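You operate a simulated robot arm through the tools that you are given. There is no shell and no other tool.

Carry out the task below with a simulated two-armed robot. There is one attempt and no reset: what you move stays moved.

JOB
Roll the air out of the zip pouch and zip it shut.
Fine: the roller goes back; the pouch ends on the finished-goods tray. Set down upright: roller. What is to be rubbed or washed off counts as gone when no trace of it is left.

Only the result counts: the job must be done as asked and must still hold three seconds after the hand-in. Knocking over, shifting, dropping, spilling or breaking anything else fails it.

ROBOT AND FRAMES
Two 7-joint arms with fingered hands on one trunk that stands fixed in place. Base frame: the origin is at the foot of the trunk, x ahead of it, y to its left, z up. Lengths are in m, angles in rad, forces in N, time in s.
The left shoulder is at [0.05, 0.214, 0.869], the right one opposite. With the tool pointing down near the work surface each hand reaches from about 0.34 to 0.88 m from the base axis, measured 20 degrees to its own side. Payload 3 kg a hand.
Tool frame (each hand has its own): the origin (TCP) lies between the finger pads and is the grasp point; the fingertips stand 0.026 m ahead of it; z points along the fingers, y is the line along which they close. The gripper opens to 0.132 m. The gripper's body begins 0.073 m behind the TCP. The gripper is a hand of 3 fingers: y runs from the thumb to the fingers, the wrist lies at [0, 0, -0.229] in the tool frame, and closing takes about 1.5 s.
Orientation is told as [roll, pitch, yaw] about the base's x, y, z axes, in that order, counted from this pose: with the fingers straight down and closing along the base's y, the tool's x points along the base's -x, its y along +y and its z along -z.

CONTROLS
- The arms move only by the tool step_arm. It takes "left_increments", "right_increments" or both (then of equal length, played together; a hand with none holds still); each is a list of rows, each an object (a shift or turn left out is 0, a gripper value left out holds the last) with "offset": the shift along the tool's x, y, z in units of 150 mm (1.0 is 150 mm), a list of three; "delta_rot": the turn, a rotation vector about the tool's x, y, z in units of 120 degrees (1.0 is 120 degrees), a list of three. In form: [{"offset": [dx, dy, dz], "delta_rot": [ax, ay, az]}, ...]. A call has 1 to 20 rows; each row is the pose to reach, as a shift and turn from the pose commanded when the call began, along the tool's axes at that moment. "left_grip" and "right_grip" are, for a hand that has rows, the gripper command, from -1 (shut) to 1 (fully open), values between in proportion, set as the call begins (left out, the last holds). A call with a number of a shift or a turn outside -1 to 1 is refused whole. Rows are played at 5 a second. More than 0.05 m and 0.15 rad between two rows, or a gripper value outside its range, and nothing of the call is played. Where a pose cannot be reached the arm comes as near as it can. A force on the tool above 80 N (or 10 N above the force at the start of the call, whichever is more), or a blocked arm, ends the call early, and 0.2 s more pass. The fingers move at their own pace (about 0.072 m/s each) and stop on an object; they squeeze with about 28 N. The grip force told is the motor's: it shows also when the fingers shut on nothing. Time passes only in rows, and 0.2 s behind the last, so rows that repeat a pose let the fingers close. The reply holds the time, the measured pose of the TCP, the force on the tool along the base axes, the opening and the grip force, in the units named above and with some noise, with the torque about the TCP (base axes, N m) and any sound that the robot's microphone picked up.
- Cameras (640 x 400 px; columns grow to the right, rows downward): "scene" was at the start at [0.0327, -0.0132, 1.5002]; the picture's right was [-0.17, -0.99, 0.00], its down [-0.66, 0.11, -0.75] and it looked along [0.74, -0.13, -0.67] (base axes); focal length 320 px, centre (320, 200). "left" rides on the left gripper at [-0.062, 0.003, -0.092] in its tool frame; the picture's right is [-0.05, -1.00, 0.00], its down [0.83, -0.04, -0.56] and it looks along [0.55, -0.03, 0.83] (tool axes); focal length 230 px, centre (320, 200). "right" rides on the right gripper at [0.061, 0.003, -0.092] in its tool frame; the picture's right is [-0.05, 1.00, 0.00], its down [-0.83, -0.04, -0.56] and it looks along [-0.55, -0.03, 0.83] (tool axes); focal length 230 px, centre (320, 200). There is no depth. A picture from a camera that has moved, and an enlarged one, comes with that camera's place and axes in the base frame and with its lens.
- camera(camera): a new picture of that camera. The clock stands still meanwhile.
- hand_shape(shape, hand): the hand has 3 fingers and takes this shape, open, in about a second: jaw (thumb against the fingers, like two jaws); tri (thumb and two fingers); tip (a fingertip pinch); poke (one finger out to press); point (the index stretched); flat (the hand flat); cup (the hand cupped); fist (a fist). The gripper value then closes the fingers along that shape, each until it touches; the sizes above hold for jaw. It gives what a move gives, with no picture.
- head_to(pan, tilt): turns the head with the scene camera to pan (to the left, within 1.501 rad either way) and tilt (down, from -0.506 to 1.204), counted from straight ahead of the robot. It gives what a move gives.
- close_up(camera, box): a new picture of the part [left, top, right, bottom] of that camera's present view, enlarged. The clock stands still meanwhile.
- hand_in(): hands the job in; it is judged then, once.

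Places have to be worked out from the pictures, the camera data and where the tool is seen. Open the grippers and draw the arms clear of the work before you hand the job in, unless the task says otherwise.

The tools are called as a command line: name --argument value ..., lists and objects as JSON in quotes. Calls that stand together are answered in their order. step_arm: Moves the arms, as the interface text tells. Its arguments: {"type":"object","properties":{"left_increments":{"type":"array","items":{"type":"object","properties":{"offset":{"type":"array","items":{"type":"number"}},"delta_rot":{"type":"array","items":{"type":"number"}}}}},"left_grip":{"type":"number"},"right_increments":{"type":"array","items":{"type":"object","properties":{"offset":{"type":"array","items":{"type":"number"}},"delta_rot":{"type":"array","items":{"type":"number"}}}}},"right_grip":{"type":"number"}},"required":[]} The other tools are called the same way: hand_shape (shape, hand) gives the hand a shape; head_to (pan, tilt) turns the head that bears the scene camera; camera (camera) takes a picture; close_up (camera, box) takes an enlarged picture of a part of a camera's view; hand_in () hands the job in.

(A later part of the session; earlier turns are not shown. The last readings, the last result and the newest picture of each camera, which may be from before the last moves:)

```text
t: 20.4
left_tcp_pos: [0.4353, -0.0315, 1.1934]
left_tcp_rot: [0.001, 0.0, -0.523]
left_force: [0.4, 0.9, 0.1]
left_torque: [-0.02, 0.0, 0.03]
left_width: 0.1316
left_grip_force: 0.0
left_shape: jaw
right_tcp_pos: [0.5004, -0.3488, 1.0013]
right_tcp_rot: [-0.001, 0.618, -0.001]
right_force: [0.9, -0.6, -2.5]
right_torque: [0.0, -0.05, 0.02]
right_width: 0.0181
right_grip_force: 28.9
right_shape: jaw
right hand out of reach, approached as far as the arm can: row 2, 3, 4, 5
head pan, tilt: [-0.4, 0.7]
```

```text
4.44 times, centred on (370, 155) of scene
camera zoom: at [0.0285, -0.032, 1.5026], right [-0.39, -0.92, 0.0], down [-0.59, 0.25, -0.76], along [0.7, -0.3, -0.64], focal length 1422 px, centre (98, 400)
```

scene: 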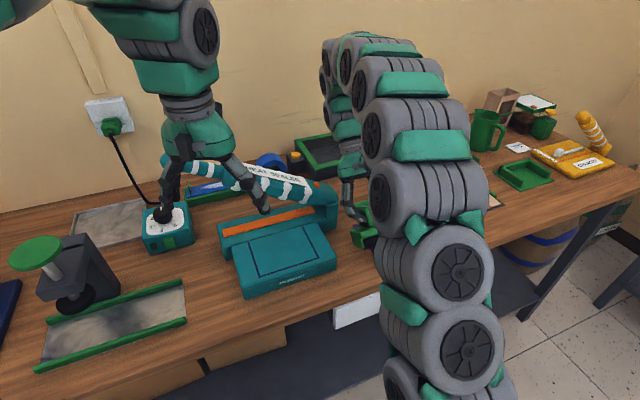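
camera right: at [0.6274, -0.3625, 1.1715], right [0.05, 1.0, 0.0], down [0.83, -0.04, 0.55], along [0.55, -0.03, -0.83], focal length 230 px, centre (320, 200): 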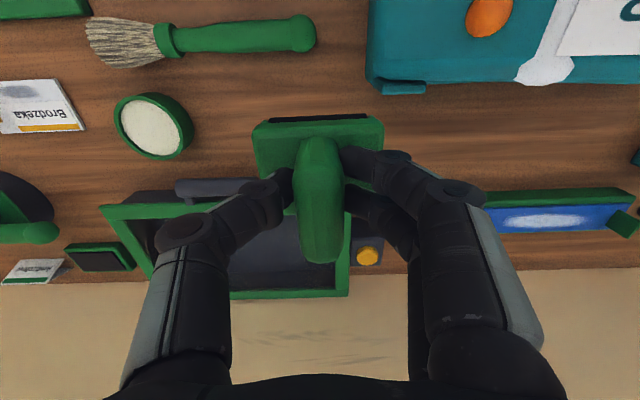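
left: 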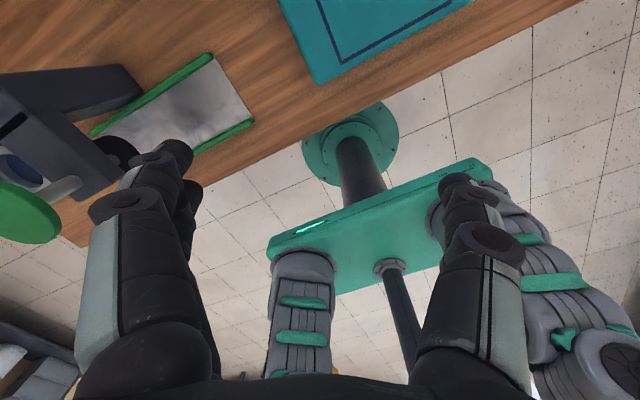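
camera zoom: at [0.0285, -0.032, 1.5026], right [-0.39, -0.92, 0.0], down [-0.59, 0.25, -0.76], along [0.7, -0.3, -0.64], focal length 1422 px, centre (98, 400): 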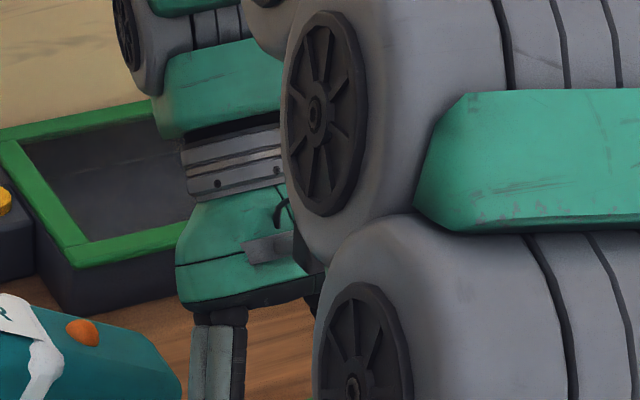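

The tilt took the arm out of its range and it ended lower, at (0.500, −0.349, 1.001). I check the surroundings through the right camera before doing anything else.

camera --camera "right"

close_up --camera "scene" --box '[300, 180, 420, 270]'

```text
taken
camera right: at [0.5033, -0.3459, 1.1127], right [0.04, 1.0, -0.03], down [1.0, -0.04, -0.03], along [-0.03, -0.03, -1.0], focal length 230 px, centre (320, 200)
```

right: 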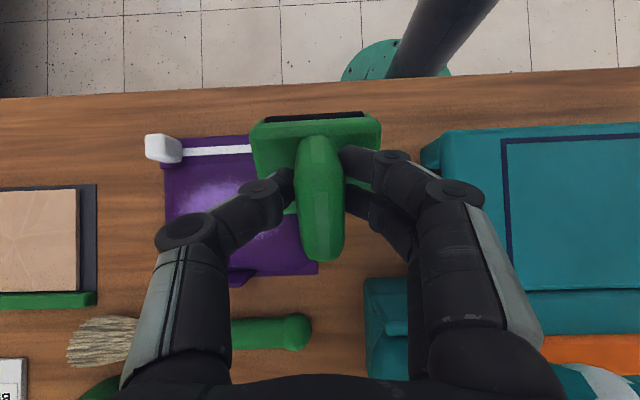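

```text
4.44 times, centred on (360, 225) of scene
camera zoom: at [0.0285, -0.032, 1.5026], right [-0.39, -0.92, 0.0], down [-0.59, 0.25, -0.76], along [0.7, -0.3, -0.64], focal length 1422 px, centre (142, 89)
```

zoom: 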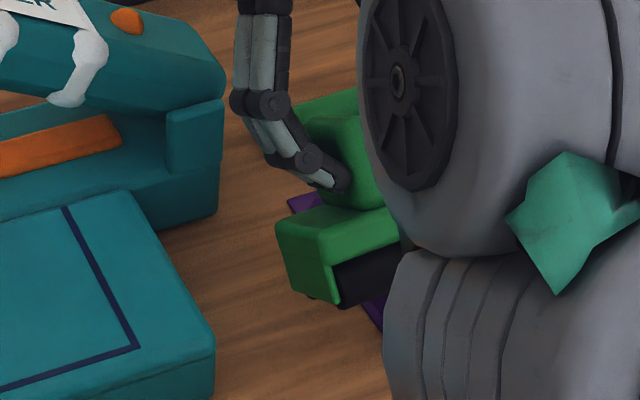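

The roller hovers clear above the left half of the pouch and nothing was touched. I reverse part of the tilt while lifting a little, and read where the arm ends.

step_arm --right_increments '[{"offset": [0.039, 0, -0.054], "delta_rot": [0, -0.05, 0]}, {"offset": [0.077, 0, -0.109], "delta_rot": [0, -0.1, 0]}, {"offset": [0.116, 0, -0.163], "delta_rot": [0, -0.15, 0]}]'

```text
t: 21.1
left_tcp_pos: [0.4351, -0.031, 1.1924]
left_tcp_rot: [-0.001, 0.0, -0.52]
left_force: [0.2, -0.9, -0.1]
left_torque: [-0.01, 0.01, 0.01]
left_width: 0.1316
left_grip_force: 0.1
left_shape: jaw
right_tcp_pos: [0.4988, -0.3504, 1.0334]
right_tcp_rot: [0.0, 0.3, 0.0]
right_force: [0.2, -0.2, -2.7]
right_torque: [0.01, -0.04, -0.02]
right_width: 0.0184
right_grip_force: 27.9
right_shape: jaw
head pan, tilt: [-0.4, 0.7]
```

Commands are relative to the pose actually reached, so all is consistent. I level the hand (pitch 0), rise to z ≈ 1.063 and move over to y ≈ −0.43 above the pouch.

step_arm --right_increments '[{"offset": [0.02, -0.178, -0.064], "delta_rot": [0, -0.048, 0]}, {"offset": [0.039, -0.356, -0.127], "delta_rot": [0, -0.096, 0]}, {"offset": [0.059, -0.533, -0.191], "delta_rot": [0, -0.143, 0]}, {"offset": [0.059, -0.533, -0.191], "delta_rot": [0, -0.143, 0]}]'

camera --camera "right"

camera --camera "scene"

camera --camera "left"

```text
t: 22.1
left_tcp_pos: [0.4346, -0.0318, 1.1922]
left_tcp_rot: [-0.001, 0.001, -0.519]
left_force: [0.2, -0.1, 0.5]
left_torque: [-0.01, 0.03, 0.02]
left_width: 0.1318
left_grip_force: 0.0
left_shape: jaw
right_tcp_pos: [0.4993, -0.4296, 1.0643]
right_tcp_rot: [0.0, 0.003, 0.0]
right_force: [0.2, 0.2, -1.8]
right_torque: [0.0, 0.02, 0.03]
right_width: 0.0181
right_grip_force: 28.6
right_shape: jaw
head pan, tilt: [-0.4, 0.7]
```

```text
taken
camera right: at [0.4382, -0.4266, 1.1571], right [0.05, 1.0, 0.0], down [0.83, -0.04, 0.55], along [0.55, -0.03, -0.83], focal length 230 px, centre (320, 200)
```

right: 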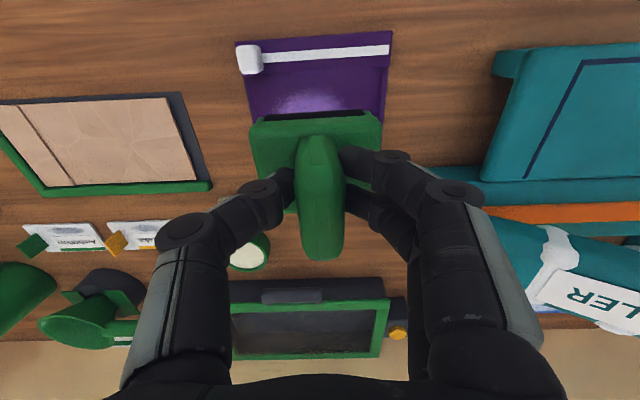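

```text
taken
```

scene: 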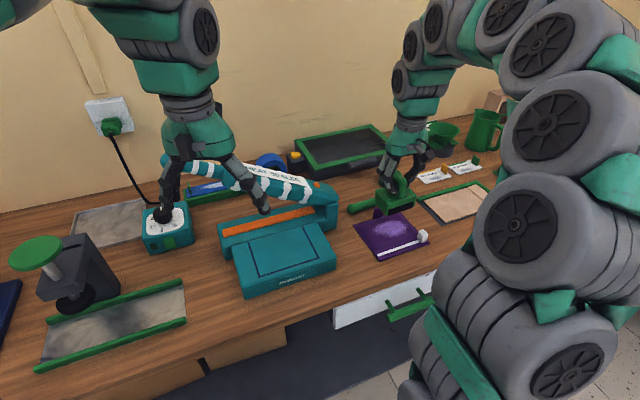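

```text
taken
camera left: at [0.4875, -0.0595, 1.2843], right [-0.45, -0.89, 0.0], down [-0.74, 0.38, 0.56], along [-0.5, 0.25, -0.83], focal length 230 px, centre (320, 200)
```

left: 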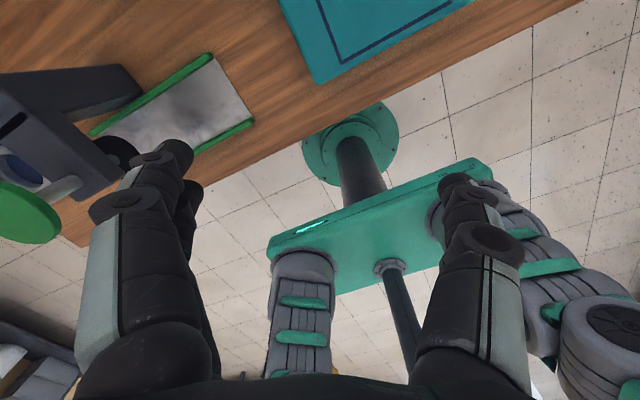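

The roller now hovers over the pouch. I zoom the scene camera on both to judge the profile of the roller and the pouch.

close_up --camera "scene" --box '[345, 165, 440, 265]'

close_up --camera "scene" --box '[365, 180, 425, 225]'

```text
4.00 times, centred on (392, 215) of scene
camera zoom: at [0.0284, -0.0322, 1.5026], right [-0.39, -0.92, 0.0], down [-0.59, 0.25, -0.76], along [0.7, -0.3, -0.64], focal length 1280 px, centre (30, 140)
```

zoom: 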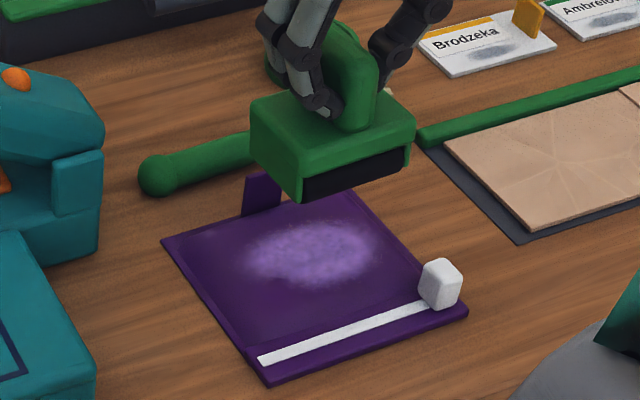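

```text
8.89 times, centred on (395, 202) of scene
camera zoom: at [0.0284, -0.0322, 1.5026], right [-0.39, -0.92, 0.0], down [-0.59, 0.25, -0.76], along [0.7, -0.3, -0.64], focal length 2844 px, centre (-347, 178)
```

zoom: 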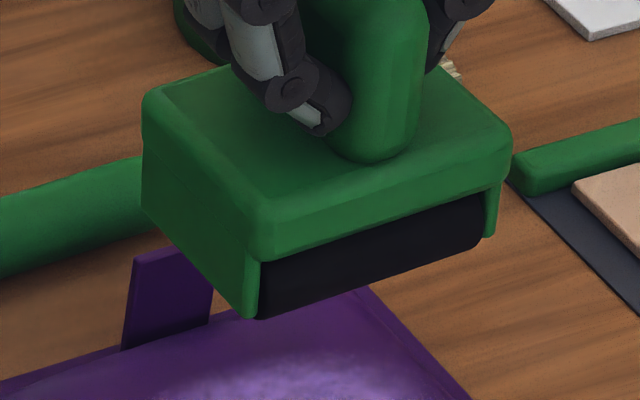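

The roller's bottom seems to protrude just below its side plates; contact torque will tell where the contact line is. I lower to z ≈ 1.0 near the tab side (x ≈ 0.51), still just above the pouch.

step_arm --right_increments '[{"offset": [-0.073, 0.013, 0.15]}, {"offset": [-0.073, 0.013, 0.3]}, {"offset": [-0.073, 0.013, 0.427]}, {"offset": [-0.073, 0.013, 0.427]}]'

close_up --camera "scene" --box '[345, 165, 440, 265]'

camera --camera "right"

```text
t: 23.1
left_tcp_pos: [0.4361, -0.031, 1.1921]
left_tcp_rot: [0.0, 0.001, -0.523]
left_force: [0.1, 0.6, -0.6]
left_torque: [0.01, 0.01, 0.0]
left_width: 0.1319
left_grip_force: 0.2
left_shape: jaw
right_tcp_pos: [0.5116, -0.429, 0.9993]
right_tcp_rot: [-0.002, 0.002, -0.001]
right_force: [-0.5, 0.1, -2.0]
right_torque: [0.04, 0.03, 0.01]
right_width: 0.0182
right_grip_force: 27.6
right_shape: jaw
head pan, tilt: [-0.4, 0.7]
```

```text
4.00 times, centred on (392, 215) of scene
camera zoom: at [0.0284, -0.0322, 1.5026], right [-0.39, -0.92, 0.0], down [-0.59, 0.25, -0.76], along [0.7, -0.3, -0.64], focal length 1280 px, centre (30, 140)
```

zoom: 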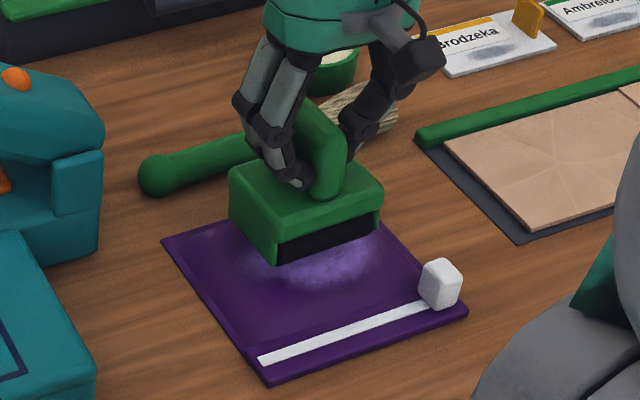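

```text
taken
camera right: at [0.4503, -0.4258, 1.0933], right [0.05, 1.0, 0.0], down [0.83, -0.04, 0.55], along [0.55, -0.03, -0.83], focal length 230 px, centre (320, 200)
```

right: 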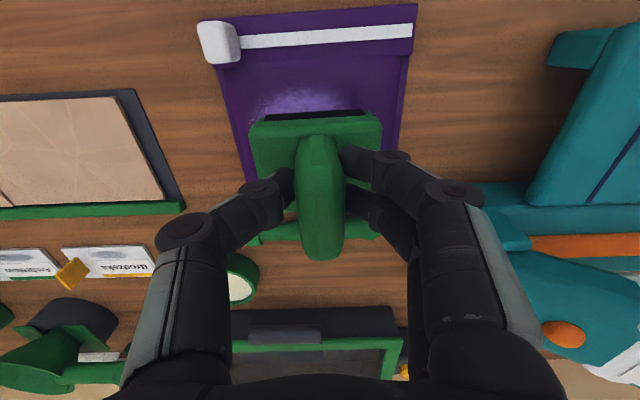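

Still only the roller's weight (−2 N) is felt. I creep down in 3 mm rows to find contact.

step_arm --right_increments '[{"offset": [0, 0, 0.02]}, {"offset": [0, 0, 0.04]}, {"offset": [0, 0, 0.06]}]'

```text
t: 23.9
left_tcp_pos: [0.435, -0.0322, 1.1916]
left_tcp_rot: [0.0, 0.001, -0.522]
left_force: [0.8, 0.7, -0.4]
left_torque: [0.0, 0.01, 0.01]
left_width: 0.1319
left_grip_force: 0.0
left_shape: jaw
right_tcp_pos: [0.5126, -0.4288, 0.9914]
right_tcp_rot: [-0.002, 0.0, 0.0]
right_force: [-0.1, 0.1, -2.7]
right_torque: [-0.01, 0.02, 0.01]
right_width: 0.0185
right_grip_force: 27.6
right_shape: jaw
head pan, tilt: [-0.4, 0.7]
```

step_arm --right_increments '[{"offset": [0, 0, 0.013]}, {"offset": [0, 0, 0.026]}]'

```text
t: 24.6
left_tcp_pos: [0.435, -0.0317, 1.1916]
left_tcp_rot: [0.0, -0.001, -0.521]
left_force: [-0.5, -0.6, -0.5]
left_torque: [0.01, 0.01, -0.02]
left_width: 0.1319
left_grip_force: 0.0
left_shape: jaw
right_tcp_pos: [0.5125, -0.4278, 0.989]
right_tcp_rot: [-0.001, 0.003, 0.0]
right_force: [-0.2, 0.9, -0.8]
right_torque: [-0.02, -0.04, -0.02]
right_width: 0.0182
right_grip_force: 28.1
right_shape: jaw
head pan, tilt: [-0.4, 0.7]
```

Force eased slightly from −2.4 to −0.8 N, which hints at first contact near z 0.989. I go down another 2–3 mm and read force and torque.

step_arm --right_increments '[{"offset": [0, 0, 0.01]}, {"offset": [0, 0, 0.02]}]'

```text
t: 25.1
left_tcp_pos: [0.4346, -0.032, 1.1928]
left_tcp_rot: [0.0, 0.0, -0.521]
left_force: [0.4, -0.8, 0.2]
left_torque: [0.01, 0.01, -0.01]
left_width: 0.132
left_grip_force: 0.0
left_shape: jaw
right_tcp_pos: [0.5119, -0.4281, 0.9861]
right_tcp_rot: [-0.001, 0.0, -0.002]
right_force: [0.0, -4.1, 14.3]
right_torque: [-0.08, -0.09, 0.01]
right_width: 0.0193
right_grip_force: 28.3
right_shape: jaw
head pan, tilt: [-0.4, 0.7]
```

Contact: +14 N with almost no pitch torque, so the contact line lies under the TCP (x ≈ 0.512). I roll slowly toward the zip (−x) by 55 mm at this height and watch the force.

step_arm --right_increments '[{"offset": [0.046, 0, 0]}, {"offset": [0.092, 0, 0]}, {"offset": [0.138, 0, 0]}, {"offset": [0.184, 0, 0]}, {"offset": [0.23, 0, 0]}, {"offset": [0.276, 0, 0]}, {"offset": [0.322, 0, 0]}, {"offset": [0.368, 0, 0]}]'

close_up --camera "scene" --box '[345, 165, 440, 265]'

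camera --camera "right"

```text
t: 26.9
left_tcp_pos: [0.435, -0.0319, 1.1909]
left_tcp_rot: [0.0, 0.001, -0.521]
left_force: [-0.2, 0.0, -0.8]
left_torque: [0.01, 0.01, -0.02]
left_width: 0.1319
left_grip_force: 0.1
left_shape: jaw
right_tcp_pos: [0.4552, -0.4273, 0.9847]
right_tcp_rot: [-0.001, 0.002, -0.002]
right_force: [-2.3, -2.9, 10.5]
right_torque: [-0.05, -0.1, -0.01]
right_width: 0.0194
right_grip_force: 28.4
right_shape: jaw
head pan, tilt: [-0.4, 0.7]
```

```text
4.00 times, centred on (392, 215) of scene
camera zoom: at [0.0282, -0.0321, 1.5026], right [-0.39, -0.92, 0.0], down [-0.59, 0.25, -0.77], along [0.7, -0.3, -0.64], focal length 1280 px, centre (30, 140)
```

zoom: 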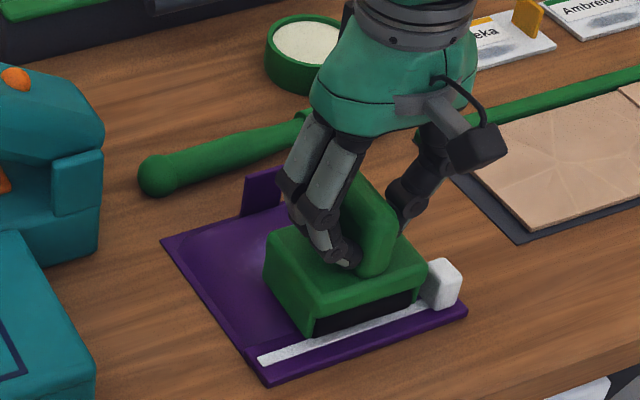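

```text
taken
camera right: at [0.3945, -0.4242, 1.0778], right [0.05, 1.0, 0.0], down [0.83, -0.04, 0.55], along [0.55, -0.03, -0.83], focal length 230 px, centre (320, 200)
```

right: 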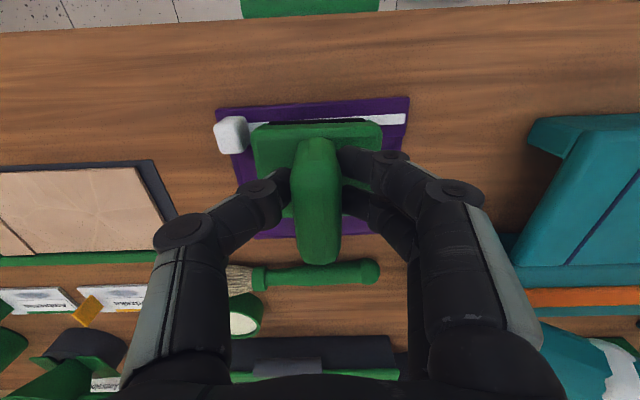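

The pouch did not move and the pale haze behind the roller has mostly faded, so the haze marks the air. I lift and pull the roller back over the tab end to view what remains.

step_arm --right_increments '[{"offset": [0, 0, -0.15]}, {"offset": [0, 0, -0.4]}, {"offset": [-0.25, 0, -0.55]}, {"offset": [-0.5, 0, -0.6]}, {"offset": [-0.75, 0, -0.6]}]'

close_up --camera "scene" --box '[345, 185, 440, 265]'

camera --camera "right"

```text
t: 28.1
left_tcp_pos: [0.4344, -0.0319, 1.1918]
left_tcp_rot: [0.001, 0.0, -0.523]
left_force: [0.1, -0.4, 0.8]
left_torque: [0.02, 0.01, -0.02]
left_width: 0.1318
left_grip_force: 0.0
left_shape: jaw
right_tcp_pos: [0.5689, -0.428, 1.0744]
right_tcp_rot: [-0.001, 0.003, 0.0]
right_force: [-0.4, 0.5, -2.4]
right_torque: [-0.02, 0.01, 0.02]
right_width: 0.0189
right_grip_force: 28.1
right_shape: jaw
head pan, tilt: [-0.4, 0.7]
```

```text
5.00 times, centred on (392, 225) of scene
camera zoom: at [0.0284, -0.0322, 1.5026], right [-0.39, -0.92, 0.0], down [-0.59, 0.25, -0.76], along [0.7, -0.3, -0.64], focal length 1600 px, centre (-42, 75)
```

zoom: 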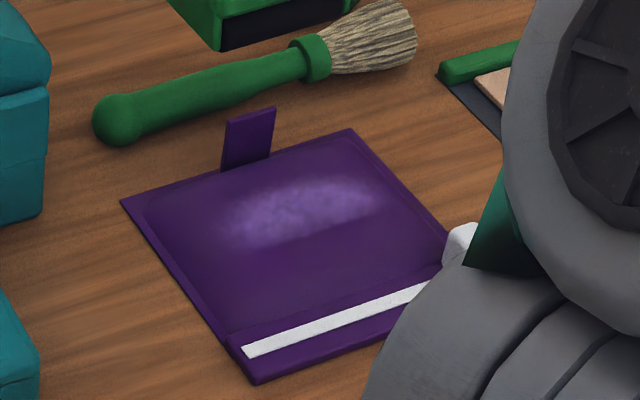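

```text
taken
camera right: at [0.5076, -0.4248, 1.1678], right [0.05, 1.0, 0.0], down [0.83, -0.04, 0.55], along [0.55, -0.03, -0.83], focal length 230 px, centre (320, 200)
```

right: 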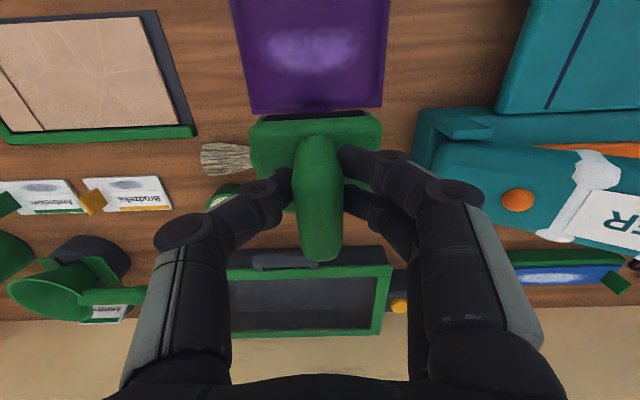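

The front part of the haze is gone and the rest has faded; what remains lies at about x 0.485–0.525. I make a second, firmer stroke from the tab side to the zip, then lift and look again.

step_arm --right_increments '[{"offset": [0.19, 0, 0.2]}, {"offset": [0.38, 0, 0.4]}, {"offset": [0.38, 0, 0.54]}, {"offset": [0.38, 0, 0.59]}, {"offset": [0.38, 0, 0.612]}, {"offset": [0.38, 0, 0.616]}, {"offset": [0.41, 0, 0.616]}, {"offset": [0.44, 0, 0.616]}, {"offset": [0.47, 0, 0.616]}, {"offset": [0.5, 0, 0.616]}, {"offset": [0.54, 0, 0.616]}, {"offset": [0.58, 0, 0.616]}, {"offset": [0.62, 0, 0.616]}, {"offset": [0.66, 0, 0.616]}, {"offset": [0.7, 0, 0.616]}, {"offset": [0.74, 0, 0.616]}]'

```text
t: 31.6
left_tcp_pos: [0.4346, -0.0318, 1.1921]
left_tcp_rot: [-0.001, 0.0, -0.522]
left_force: [0.6, -0.2, 0.0]
left_torque: [0.02, -0.02, 0.02]
left_width: 0.1322
left_grip_force: 0.0
left_shape: jaw
right_tcp_pos: [0.4561, -0.4277, 0.9834]
right_tcp_rot: [0.0, 0.005, -0.003]
right_force: [-4.9, -1.7, 32.1]
right_torque: [-0.01, -0.03, 0.01]
right_width: 0.0221
right_grip_force: 28.0
right_shape: jaw
head pan, tilt: [-0.4, 0.7]
```

Force was 32 N at the stroke's end and the grip width rose slightly to 0.022, so I should not press harder. I lift and look at both the haze and the roller in the grip.

step_arm --right_increments '[{"offset": [0, 0, -0.15]}, {"offset": [0, 0, -0.4]}, {"offset": [-0.25, 0, -0.55]}, {"offset": [-0.5, 0, -0.6]}, {"offset": [-0.75, 0, -0.6]}]'

close_up --camera "scene" --box '[345, 185, 440, 265]'

camera --camera "right"

close_up --camera "scene" --box '[345, 135, 440, 205]'

```text
t: 32.8
left_tcp_pos: [0.4351, -0.0313, 1.1923]
left_tcp_rot: [0.0, 0.0, -0.521]
left_force: [0.4, 0.6, -0.5]
left_torque: [0.0, 0.01, -0.04]
left_width: 0.132
left_grip_force: 0.0
left_shape: jaw
right_tcp_pos: [0.5705, -0.4274, 1.073]
right_tcp_rot: [0.0, 0.001, 0.0]
right_force: [0.2, 0.5, -1.8]
right_torque: [0.05, 0.06, -0.01]
right_width: 0.0199
right_grip_force: 28.1
right_shape: jaw
head pan, tilt: [-0.4, 0.7]
```

```text
5.00 times, centred on (392, 225) of scene
camera zoom: at [0.0284, -0.0322, 1.5026], right [-0.39, -0.92, 0.0], down [-0.59, 0.25, -0.76], along [0.7, -0.3, -0.64], focal length 1600 px, centre (-42, 75)
```

zoom: 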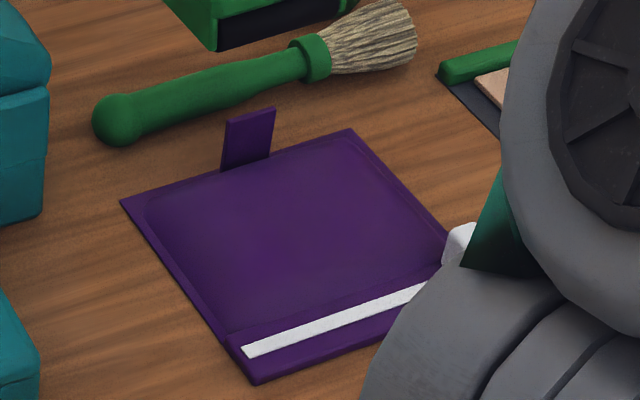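

```text
taken
camera right: at [0.5087, -0.4231, 1.167], right [0.05, 1.0, 0.0], down [0.83, -0.04, 0.55], along [0.55, -0.03, -0.83], focal length 230 px, centre (320, 200)
```

right: 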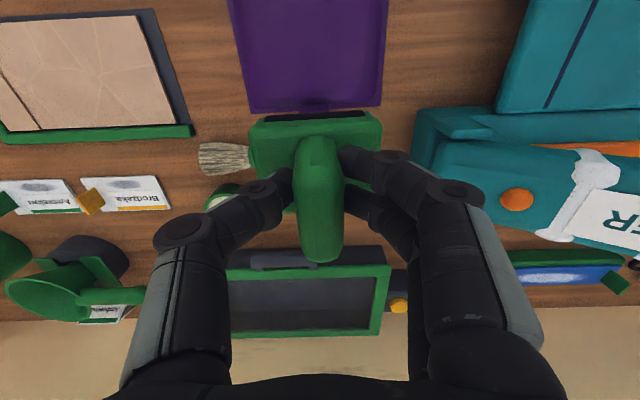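

```text
5.71 times, centred on (392, 170) of scene
camera zoom: at [0.0284, -0.0322, 1.5026], right [-0.39, -0.92, 0.0], down [-0.59, 0.25, -0.76], along [0.7, -0.3, -0.64], focal length 1828 px, centre (-94, 371)
```

zoom: 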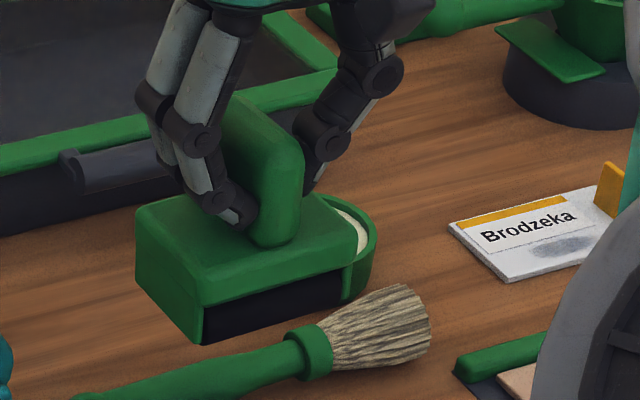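

The haze is gone on this view. I zoom more tightly to check that no trace remains.

close_up --camera "scene" --box '[362, 205, 412, 245]'

close_up --camera "right" --box '[220, 0, 400, 115]'

```text
10.00 times, centred on (387, 225) of scene
camera zoom: at [0.0284, -0.0322, 1.5026], right [-0.39, -0.92, 0.0], down [-0.59, 0.25, -0.76], along [0.7, -0.3, -0.64], focal length 3200 px, centre (-350, -50)
```

zoom: 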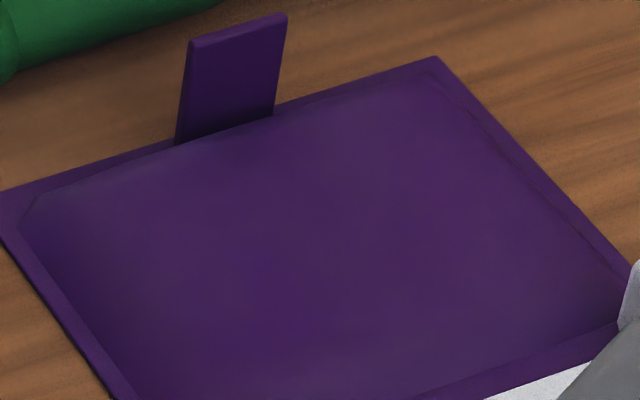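

```text
3.48 times, centred on (310, 58) of right
camera zoom: at [0.5087, -0.4231, 1.167], right [0.05, 1.0, 0.0], down [0.83, -0.04, 0.55], along [0.55, -0.03, -0.83], focal length 800 px, centre (355, 696)
```

zoom: 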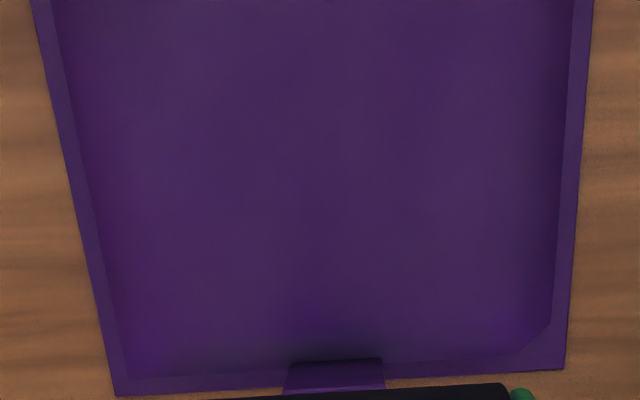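

No trace is visible. As insurance I repeat one lighter stroke from the tab side to the zip, then lift clear.

step_arm --right_increments '[{"offset": [0.195, 0, 0.2]}, {"offset": [0.387, 0, 0.4]}, {"offset": [0.387, 0, 0.53]}, {"offset": [0.387, 0, 0.57]}, {"offset": [0.387, 0, 0.59]}, {"offset": [0.42, 0, 0.59]}, {"offset": [0.46, 0, 0.59]}, {"offset": [0.5, 0, 0.59]}, {"offset": [0.54, 0, 0.59]}, {"offset": [0.58, 0, 0.59]}, {"offset": [0.62, 0, 0.59]}, {"offset": [0.66, 0, 0.59]}, {"offset": [0.7, 0, 0.59]}, {"offset": [0.74, 0, 0.59]}]'

step_arm --right_increments '[{"offset": [0, 0, -0.15]}, {"offset": [0, 0, -0.4]}, {"offset": [-0.25, 0, -0.6]}, {"offset": [-0.5, 0, -0.7]}, {"offset": [-0.75, 0, -0.7]}, {"offset": [-0.95, 0.05, -0.7]}]'

close_up --camera "scene" --box '[345, 185, 440, 265]'

camera --camera "right"

```text
t: 35.8
left_tcp_pos: [0.4352, -0.031, 1.193]
left_tcp_rot: [0.001, 0.001, -0.523]
left_force: [-0.5, -0.5, -0.8]
left_torque: [0.0, 0.0, -0.01]
left_width: 0.1322
left_grip_force: 0.1
left_shape: jaw
right_tcp_pos: [0.4598, -0.428, 0.9836]
right_tcp_rot: [0.001, 0.001, -0.002]
right_force: [-1.6, -2.2, 19.6]
right_torque: [-0.04, -0.06, -0.01]
right_width: 0.0206
right_grip_force: 28.2
right_shape: jaw
head pan, tilt: [-0.4, 0.7]
```

```text
t: 37.1
left_tcp_pos: [0.435, -0.0322, 1.1928]
left_tcp_rot: [0.0, 0.001, -0.522]
left_force: [-0.2, 0.5, 0.6]
left_torque: [-0.01, -0.01, 0.0]
left_width: 0.1318
left_grip_force: 0.0
left_shape: jaw
right_tcp_pos: [0.6046, -0.422, 1.0886]
right_tcp_rot: [-0.001, 0.001, -0.002]
right_force: [0.2, -0.1, -2.6]
right_torque: [-0.04, 0.0, -0.03]
right_width: 0.0194
right_grip_force: 28.0
right_shape: jaw
head pan, tilt: [-0.4, 0.7]
```

```text
5.00 times, centred on (392, 225) of scene
camera zoom: at [0.0284, -0.0322, 1.5026], right [-0.39, -0.92, 0.0], down [-0.59, 0.25, -0.76], along [0.7, -0.3, -0.64], focal length 1600 px, centre (-42, 75)
```

zoom: 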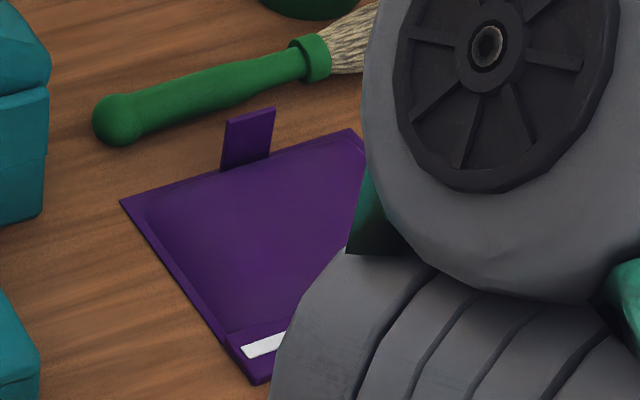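

```text
taken
camera right: at [0.5431, -0.4171, 1.1819], right [0.05, 1.0, 0.0], down [0.83, -0.04, 0.56], along [0.55, -0.03, -0.83], focal length 230 px, centre (320, 200)
```

right: 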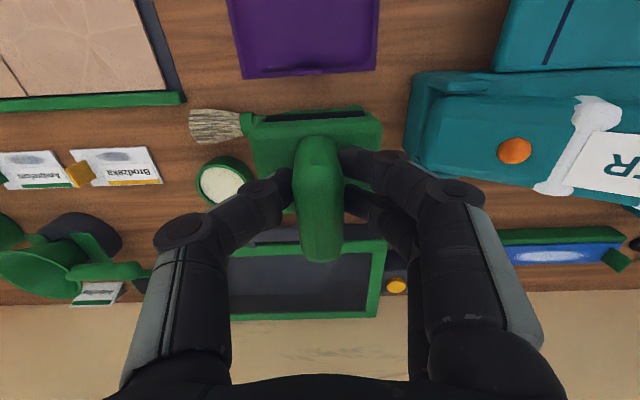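

Rolling is finished. I carry the roller back above its original spot (TCP 0.688, −0.3655).

step_arm --right_increments '[{"offset": [-0.185, 0.126, 0]}, {"offset": [-0.37, 0.251, 0]}, {"offset": [-0.552, 0.377, 0]}, {"offset": [-0.552, 0.377, 0]}]'

close_up --camera "right" --box '[230, 90, 410, 270]'

close_up --camera "scene" --box '[300, 110, 400, 190]'

```text
t: 38.1
left_tcp_pos: [0.4357, -0.0322, 1.1923]
left_tcp_rot: [0.001, 0.001, -0.521]
left_force: [0.5, 0.0, -0.3]
left_torque: [0.0, -0.02, -0.02]
left_width: 0.1321
left_grip_force: 0.1
left_shape: jaw
right_tcp_pos: [0.6866, -0.363, 1.0887]
right_tcp_rot: [-0.002, 0.002, 0.0]
right_force: [-0.4, -0.1, -2.2]
right_torque: [-0.03, 0.01, -0.01]
right_width: 0.0198
right_grip_force: 28.6
right_shape: jaw
head pan, tilt: [-0.4, 0.7]
```

```text
2.22 times, centred on (320, 180) of right
camera zoom: at [0.6258, -0.3599, 1.1817], right [0.05, 1.0, 0.0], down [0.83, -0.04, 0.55], along [0.55, -0.03, -0.83], focal length 511 px, centre (320, 244)
```

zoom: 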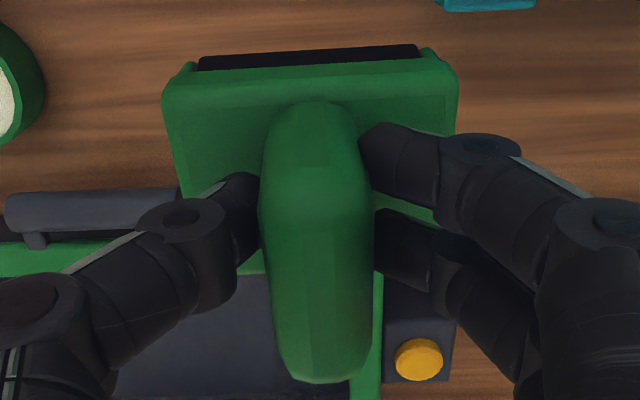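

```text
5.00 times, centred on (350, 150) of scene
camera zoom: at [0.0284, -0.0322, 1.5026], right [-0.39, -0.92, 0.0], down [-0.59, 0.25, -0.76], along [0.7, -0.3, -0.64], focal length 1600 px, centre (170, 450)
```

zoom: 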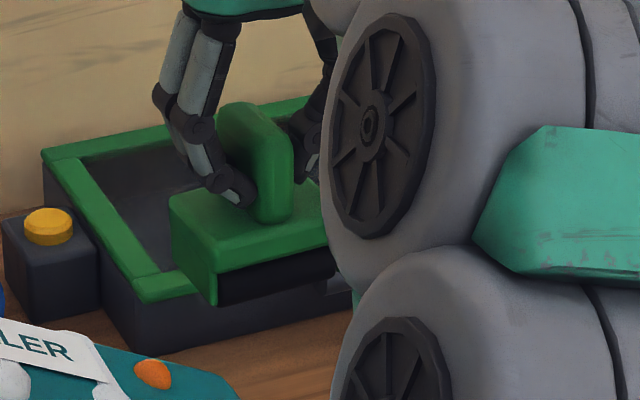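

The roller sits straight in the grip. I lower it to just above the table with a 2 mm correction in y.

step_arm --right_increments '[{"offset": [-0.007, -0.013, 0.2]}, {"offset": [-0.007, -0.013, 0.4]}, {"offset": [-0.007, -0.013, 0.6]}, {"offset": [-0.007, -0.013, 0.72]}, {"offset": [-0.007, -0.013, 0.75]}]'

step_arm --right_increments '[{"offset": [0, 0, 0.013]}, {"offset": [0, 0, 0.026]}]'

```text
t: 39.4
left_tcp_pos: [0.434, -0.0315, 1.1913]
left_tcp_rot: [0.0, 0.001, -0.52]
left_force: [-0.1, 0.6, 0.2]
left_torque: [-0.01, 0.01, 0.03]
left_width: 0.1317
left_grip_force: 0.1
left_shape: jaw
right_tcp_pos: [0.6863, -0.3656, 0.9765]
right_tcp_rot: [0.001, 0.003, -0.002]
right_force: [0.1, -0.3, -2.5]
right_torque: [0.04, 0.02, -0.01]
right_width: 0.0195
right_grip_force: 28.6
right_shape: jaw
head pan, tilt: [-0.4, 0.7]
```

```text
t: 40.0
left_tcp_pos: [0.4363, -0.0303, 1.1929]
left_tcp_rot: [0.0, -0.001, -0.52]
left_force: [-0.2, -0.1, 0.5]
left_torque: [-0.05, -0.02, 0.01]
left_width: 0.1321
left_grip_force: 0.1
left_shape: jaw
right_tcp_pos: [0.6855, -0.3673, 0.9721]
right_tcp_rot: [-0.002, 0.001, -0.002]
right_force: [1.6, -0.2, -1.4]
right_torque: [0.01, 0.04, -0.03]
right_width: 0.0193
right_grip_force: 28.6
right_shape: jaw
head pan, tilt: [-0.4, 0.7]
```

Nearly down; I creep another 3 mm to feel the table.

step_arm --right_increments '[{"offset": [-0.01, 0.007, 0.01]}, {"offset": [-0.01, 0.007, 0.02]}]'

```text
t: 40.5
left_tcp_pos: [0.4348, -0.0311, 1.192]
left_tcp_rot: [0.0, 0.001, -0.523]
left_force: [0.0, -0.7, -0.5]
left_torque: [0.02, -0.03, 0.0]
left_width: 0.132
left_grip_force: 0.0
left_shape: jaw
right_tcp_pos: [0.6874, -0.3647, 0.9703]
right_tcp_rot: [0.0, 0.001, -0.003]
right_force: [-0.4, -3.5, 7.8]
right_torque: [-0.13, -0.05, 0.0]
right_width: 0.0195
right_grip_force: 28.1
right_shape: jaw
head pan, tilt: [-0.4, 0.7]
```

The roller rests on the table (about 8 N pressing). I ease up 1 mm and open the fingers to the narrow width.

step_arm --right_increments '[{"offset": [0, 0, -0.008]}, {"offset": [0, 0, -0.008]}]'

step_arm --right_increments '[{"offset": [0, 0, 0]}, {"offset": [0, 0, 0]}, {"offset": [0, 0, 0]}, {"offset": [0, 0, 0]}]' --right_grip -0.1

camera --camera "right"

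close_up --camera "scene" --box '[300, 130, 400, 210]'

```text
t: 41.1
left_tcp_pos: [0.434, -0.0312, 1.1923]
left_tcp_rot: [0.0, 0.002, -0.52]
left_force: [-0.4, 0.3, -0.3]
left_torque: [-0.01, -0.01, 0.01]
left_width: 0.1318
left_grip_force: 0.2
left_shape: jaw
right_tcp_pos: [0.6868, -0.3656, 0.97]
right_tcp_rot: [-0.001, 0.002, -0.002]
right_force: [0.2, -2.3, 2.5]
right_torque: [-0.1, -0.06, -0.05]
right_width: 0.0197
right_grip_force: 28.0
right_shape: jaw
head pan, tilt: [-0.4, 0.7]
```

```text
t: 42.1
left_tcp_pos: [0.4346, -0.0321, 1.1918]
left_tcp_rot: [-0.001, 0.0, -0.521]
left_force: [0.3, 0.3, 0.3]
left_torque: [-0.02, 0.02, -0.01]
left_width: 0.1314
left_grip_force: 0.1
left_shape: jaw
right_tcp_pos: [0.6866, -0.3661, 0.9707]
right_tcp_rot: [0.0, 0.001, 0.0]
right_force: [1.5, 0.8, -1.0]
right_torque: [-0.02, -0.02, -0.02]
right_width: 0.0588
right_grip_force: 0.0
right_shape: jaw
head pan, tilt: [-0.4, 0.7]
```

```text
taken
camera right: at [0.6258, -0.3616, 1.0637], right [0.05, 1.0, 0.0], down [0.83, -0.04, 0.55], along [0.55, -0.03, -0.83], focal length 230 px, centre (320, 200)
```

right: 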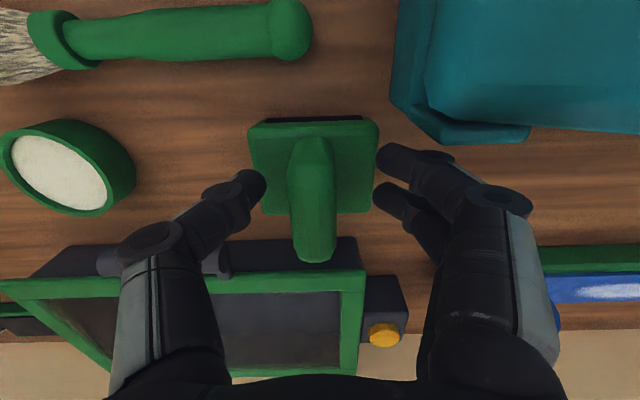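

```text
5.00 times, centred on (350, 170) of scene
camera zoom: at [0.0284, -0.0322, 1.5026], right [-0.39, -0.92, 0.0], down [-0.59, 0.25, -0.76], along [0.7, -0.3, -0.64], focal length 1600 px, centre (170, 350)
```

zoom: 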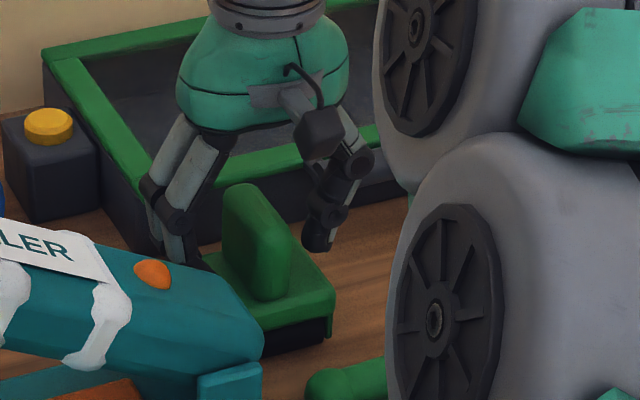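

The roller stands upright back on its spot. I rise straight up, then move over toward the zip slider at about (0.443, −0.489).

step_arm --right_increments '[{"offset": [0, 0, -0.25]}, {"offset": [0, 0, -0.5]}, {"offset": [0, 0, -0.75]}, {"offset": [0.2, -0.1, -0.9]}, {"offset": [0.45, -0.25, -0.9]}, {"offset": [0.7, -0.4, -0.9]}, {"offset": [0.95, -0.55, -0.9]}]'

step_arm --right_increments '[{"offset": [0.2, -0.08, 0]}, {"offset": [0.4, -0.16, 0.05]}, {"offset": [0.67, -0.26, 0.15]}, {"offset": [0.67, -0.26, 0.15]}]'

camera --camera "right"

camera --camera "scene"

```text
t: 43.8
left_tcp_pos: [0.4348, -0.0309, 1.1909]
left_tcp_rot: [0.0, -0.002, -0.52]
left_force: [-0.2, 0.7, 0.0]
left_torque: [0.0, -0.01, -0.04]
left_width: 0.1321
left_grip_force: 0.0
left_shape: jaw
right_tcp_pos: [0.5435, -0.4494, 1.1058]
right_tcp_rot: [0.0, 0.003, -0.001]
right_force: [-0.7, -0.4, 0.2]
right_torque: [0.0, -0.04, -0.01]
right_width: 0.0589
right_grip_force: 0.0
right_shape: jaw
head pan, tilt: [-0.4, 0.7]
```

```text
t: 44.8
left_tcp_pos: [0.4348, -0.0315, 1.1922]
left_tcp_rot: [0.0, -0.001, -0.52]
left_force: [0.8, 0.7, -0.3]
left_torque: [-0.02, -0.01, 0.03]
left_width: 0.1318
left_grip_force: 0.0
left_shape: jaw
right_tcp_pos: [0.443, -0.4871, 1.0828]
right_tcp_rot: [-0.001, 0.003, 0.001]
right_force: [-0.3, 1.0, -0.9]
right_torque: [0.02, -0.03, 0.0]
right_width: 0.0589
right_grip_force: 0.0
right_shape: jaw
head pan, tilt: [-0.4, 0.7]
```

```text
taken
camera right: at [0.3826, -0.4842, 1.1761], right [0.05, 1.0, 0.0], down [0.83, -0.04, 0.55], along [0.55, -0.03, -0.83], focal length 230 px, centre (320, 200)
```

right: 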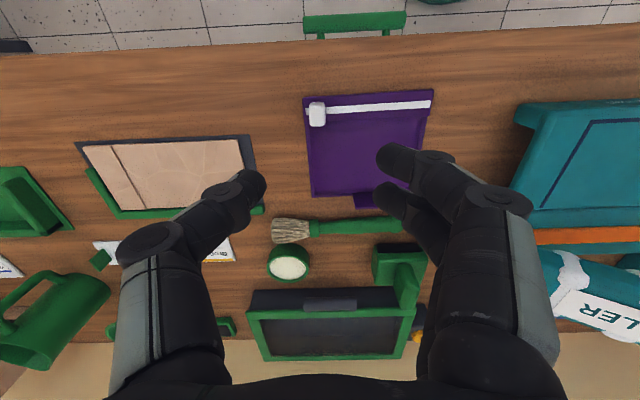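

```text
taken
```

scene: 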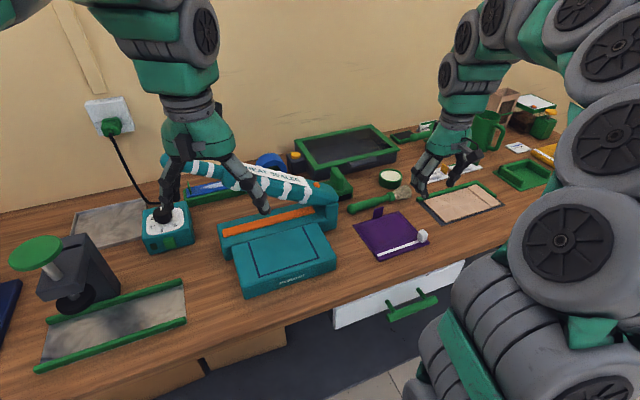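

The slider is in view; I zoom in from the right camera to fix its position precisely.

close_up --camera "right" --box '[295, 80, 445, 215]'

close_up --camera "scene" --box '[345, 200, 440, 265]'

```text
2.96 times, centred on (370, 148) of right
camera zoom: at [0.3826, -0.4842, 1.1761], right [0.05, 1.0, 0.0], down [0.83, -0.04, 0.55], along [0.55, -0.03, -0.83], focal length 682 px, centre (172, 356)
```

zoom: 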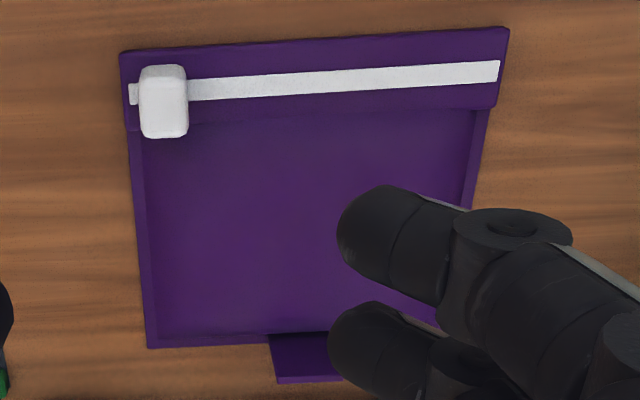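

```text
6.15 times, centred on (392, 232) of scene
camera zoom: at [0.0283, -0.0322, 1.5026], right [-0.39, -0.92, 0.0], down [-0.59, 0.25, -0.76], along [0.7, -0.3, -0.64], focal length 1969 px, centre (-126, 0)
```

zoom: 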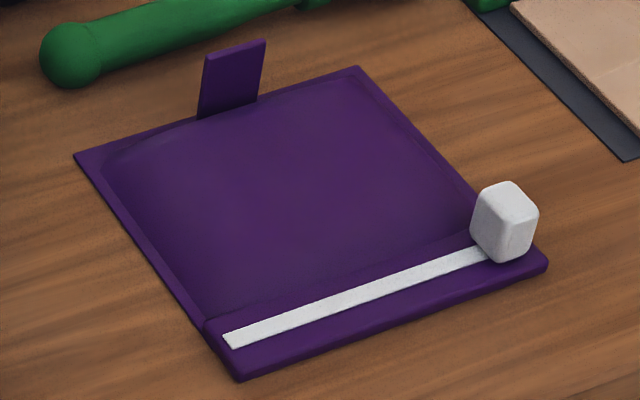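

The slider is at about (0.443, −0.489), 0.02 × 0.018 m, top z ≈ 0.927. I lower the open fingers around it to TCP z ≈ 0.94.

step_arm --right_increments '[{"offset": [0.02, -0.013, 0.25]}, {"offset": [0.02, -0.013, 0.5]}, {"offset": [0.02, -0.013, 0.7]}, {"offset": [0.02, -0.013, 0.8]}]'

camera --camera "right"

close_up --camera "scene" --box '[365, 180, 460, 265]'

```text
t: 45.8
left_tcp_pos: [0.4354, -0.0319, 1.1923]
left_tcp_rot: [-0.001, 0.0, -0.519]
left_force: [0.0, -0.4, 0.5]
left_torque: [-0.02, 0.01, 0.02]
left_width: 0.1319
left_grip_force: 0.1
left_shape: jaw
right_tcp_pos: [0.4402, -0.49, 0.9622]
right_tcp_rot: [0.0, 0.001, -0.003]
right_force: [-0.1, 0.9, 0.9]
right_torque: [0.02, 0.02, 0.0]
right_width: 0.0588
right_grip_force: 0.1
right_shape: jaw
head pan, tilt: [-0.4, 0.7]
```

```text
taken
camera right: at [0.3785, -0.4861, 1.0557], right [0.05, 1.0, 0.0], down [0.83, -0.04, 0.55], along [0.55, -0.03, -0.83], focal length 230 px, centre (320, 200)
```

right: 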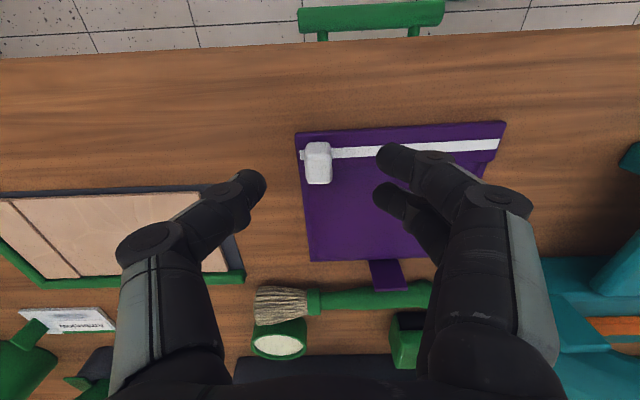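

```text
4.71 times, centred on (412, 222) of scene
camera zoom: at [0.0284, -0.0322, 1.5026], right [-0.39, -0.92, 0.0], down [-0.59, 0.25, -0.76], along [0.7, -0.3, -0.64], focal length 1506 px, centre (-115, 94)
```

zoom: 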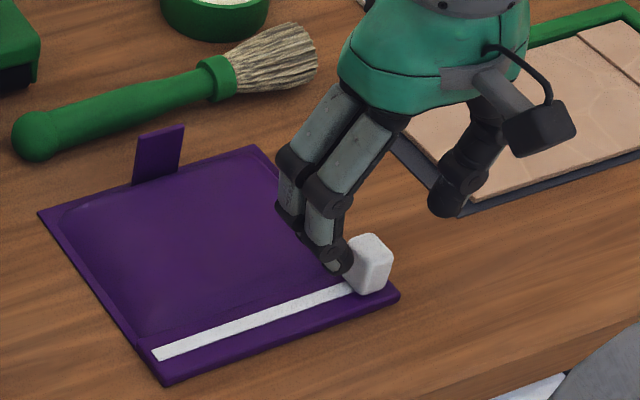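

Slider is centred between thumb and fingers. I lower the last 22 mm.

step_arm --right_increments '[{"offset": [0, 0, 0.05]}, {"offset": [0, 0, 0.1]}, {"offset": [0, 0, 0.15]}]'

camera --camera "right"

close_up --camera "scene" --box '[385, 190, 455, 260]'

```text
t: 46.5
left_tcp_pos: [0.4348, -0.0315, 1.1923]
left_tcp_rot: [0.0, 0.0, -0.519]
left_force: [0.5, -0.6, -0.3]
left_torque: [-0.01, -0.01, 0.0]
left_width: 0.1319
left_grip_force: 0.0
left_shape: jaw
right_tcp_pos: [0.4409, -0.4888, 0.9396]
right_tcp_rot: [0.001, 0.003, -0.002]
right_force: [1.1, 0.3, 1.0]
right_torque: [0.02, -0.02, -0.01]
right_width: 0.0591
right_grip_force: 0.1
right_shape: jaw
head pan, tilt: [-0.4, 0.7]
```

```text
taken
camera right: at [0.3797, -0.4856, 1.0334], right [0.05, 1.0, 0.0], down [0.83, -0.04, 0.55], along [0.55, -0.03, -0.83], focal length 230 px, centre (320, 200)
```

right: 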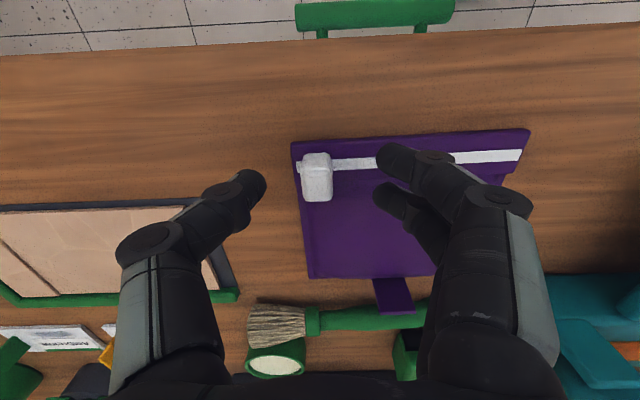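

```text
5.71 times, centred on (420, 225) of scene
camera zoom: at [0.0284, -0.0322, 1.5026], right [-0.39, -0.92, 0.0], down [-0.59, 0.25, -0.76], along [0.7, -0.3, -0.64], focal length 1828 px, centre (-251, 57)
```

zoom: 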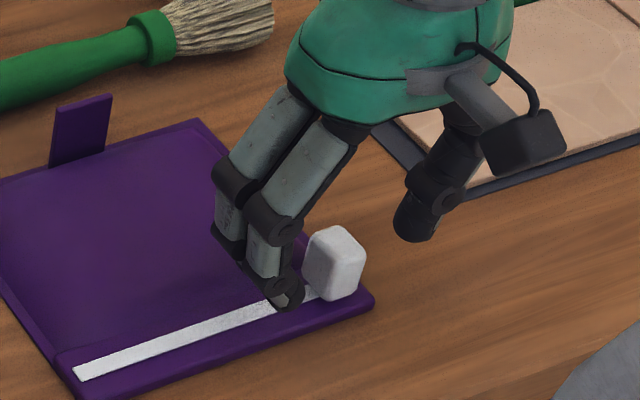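

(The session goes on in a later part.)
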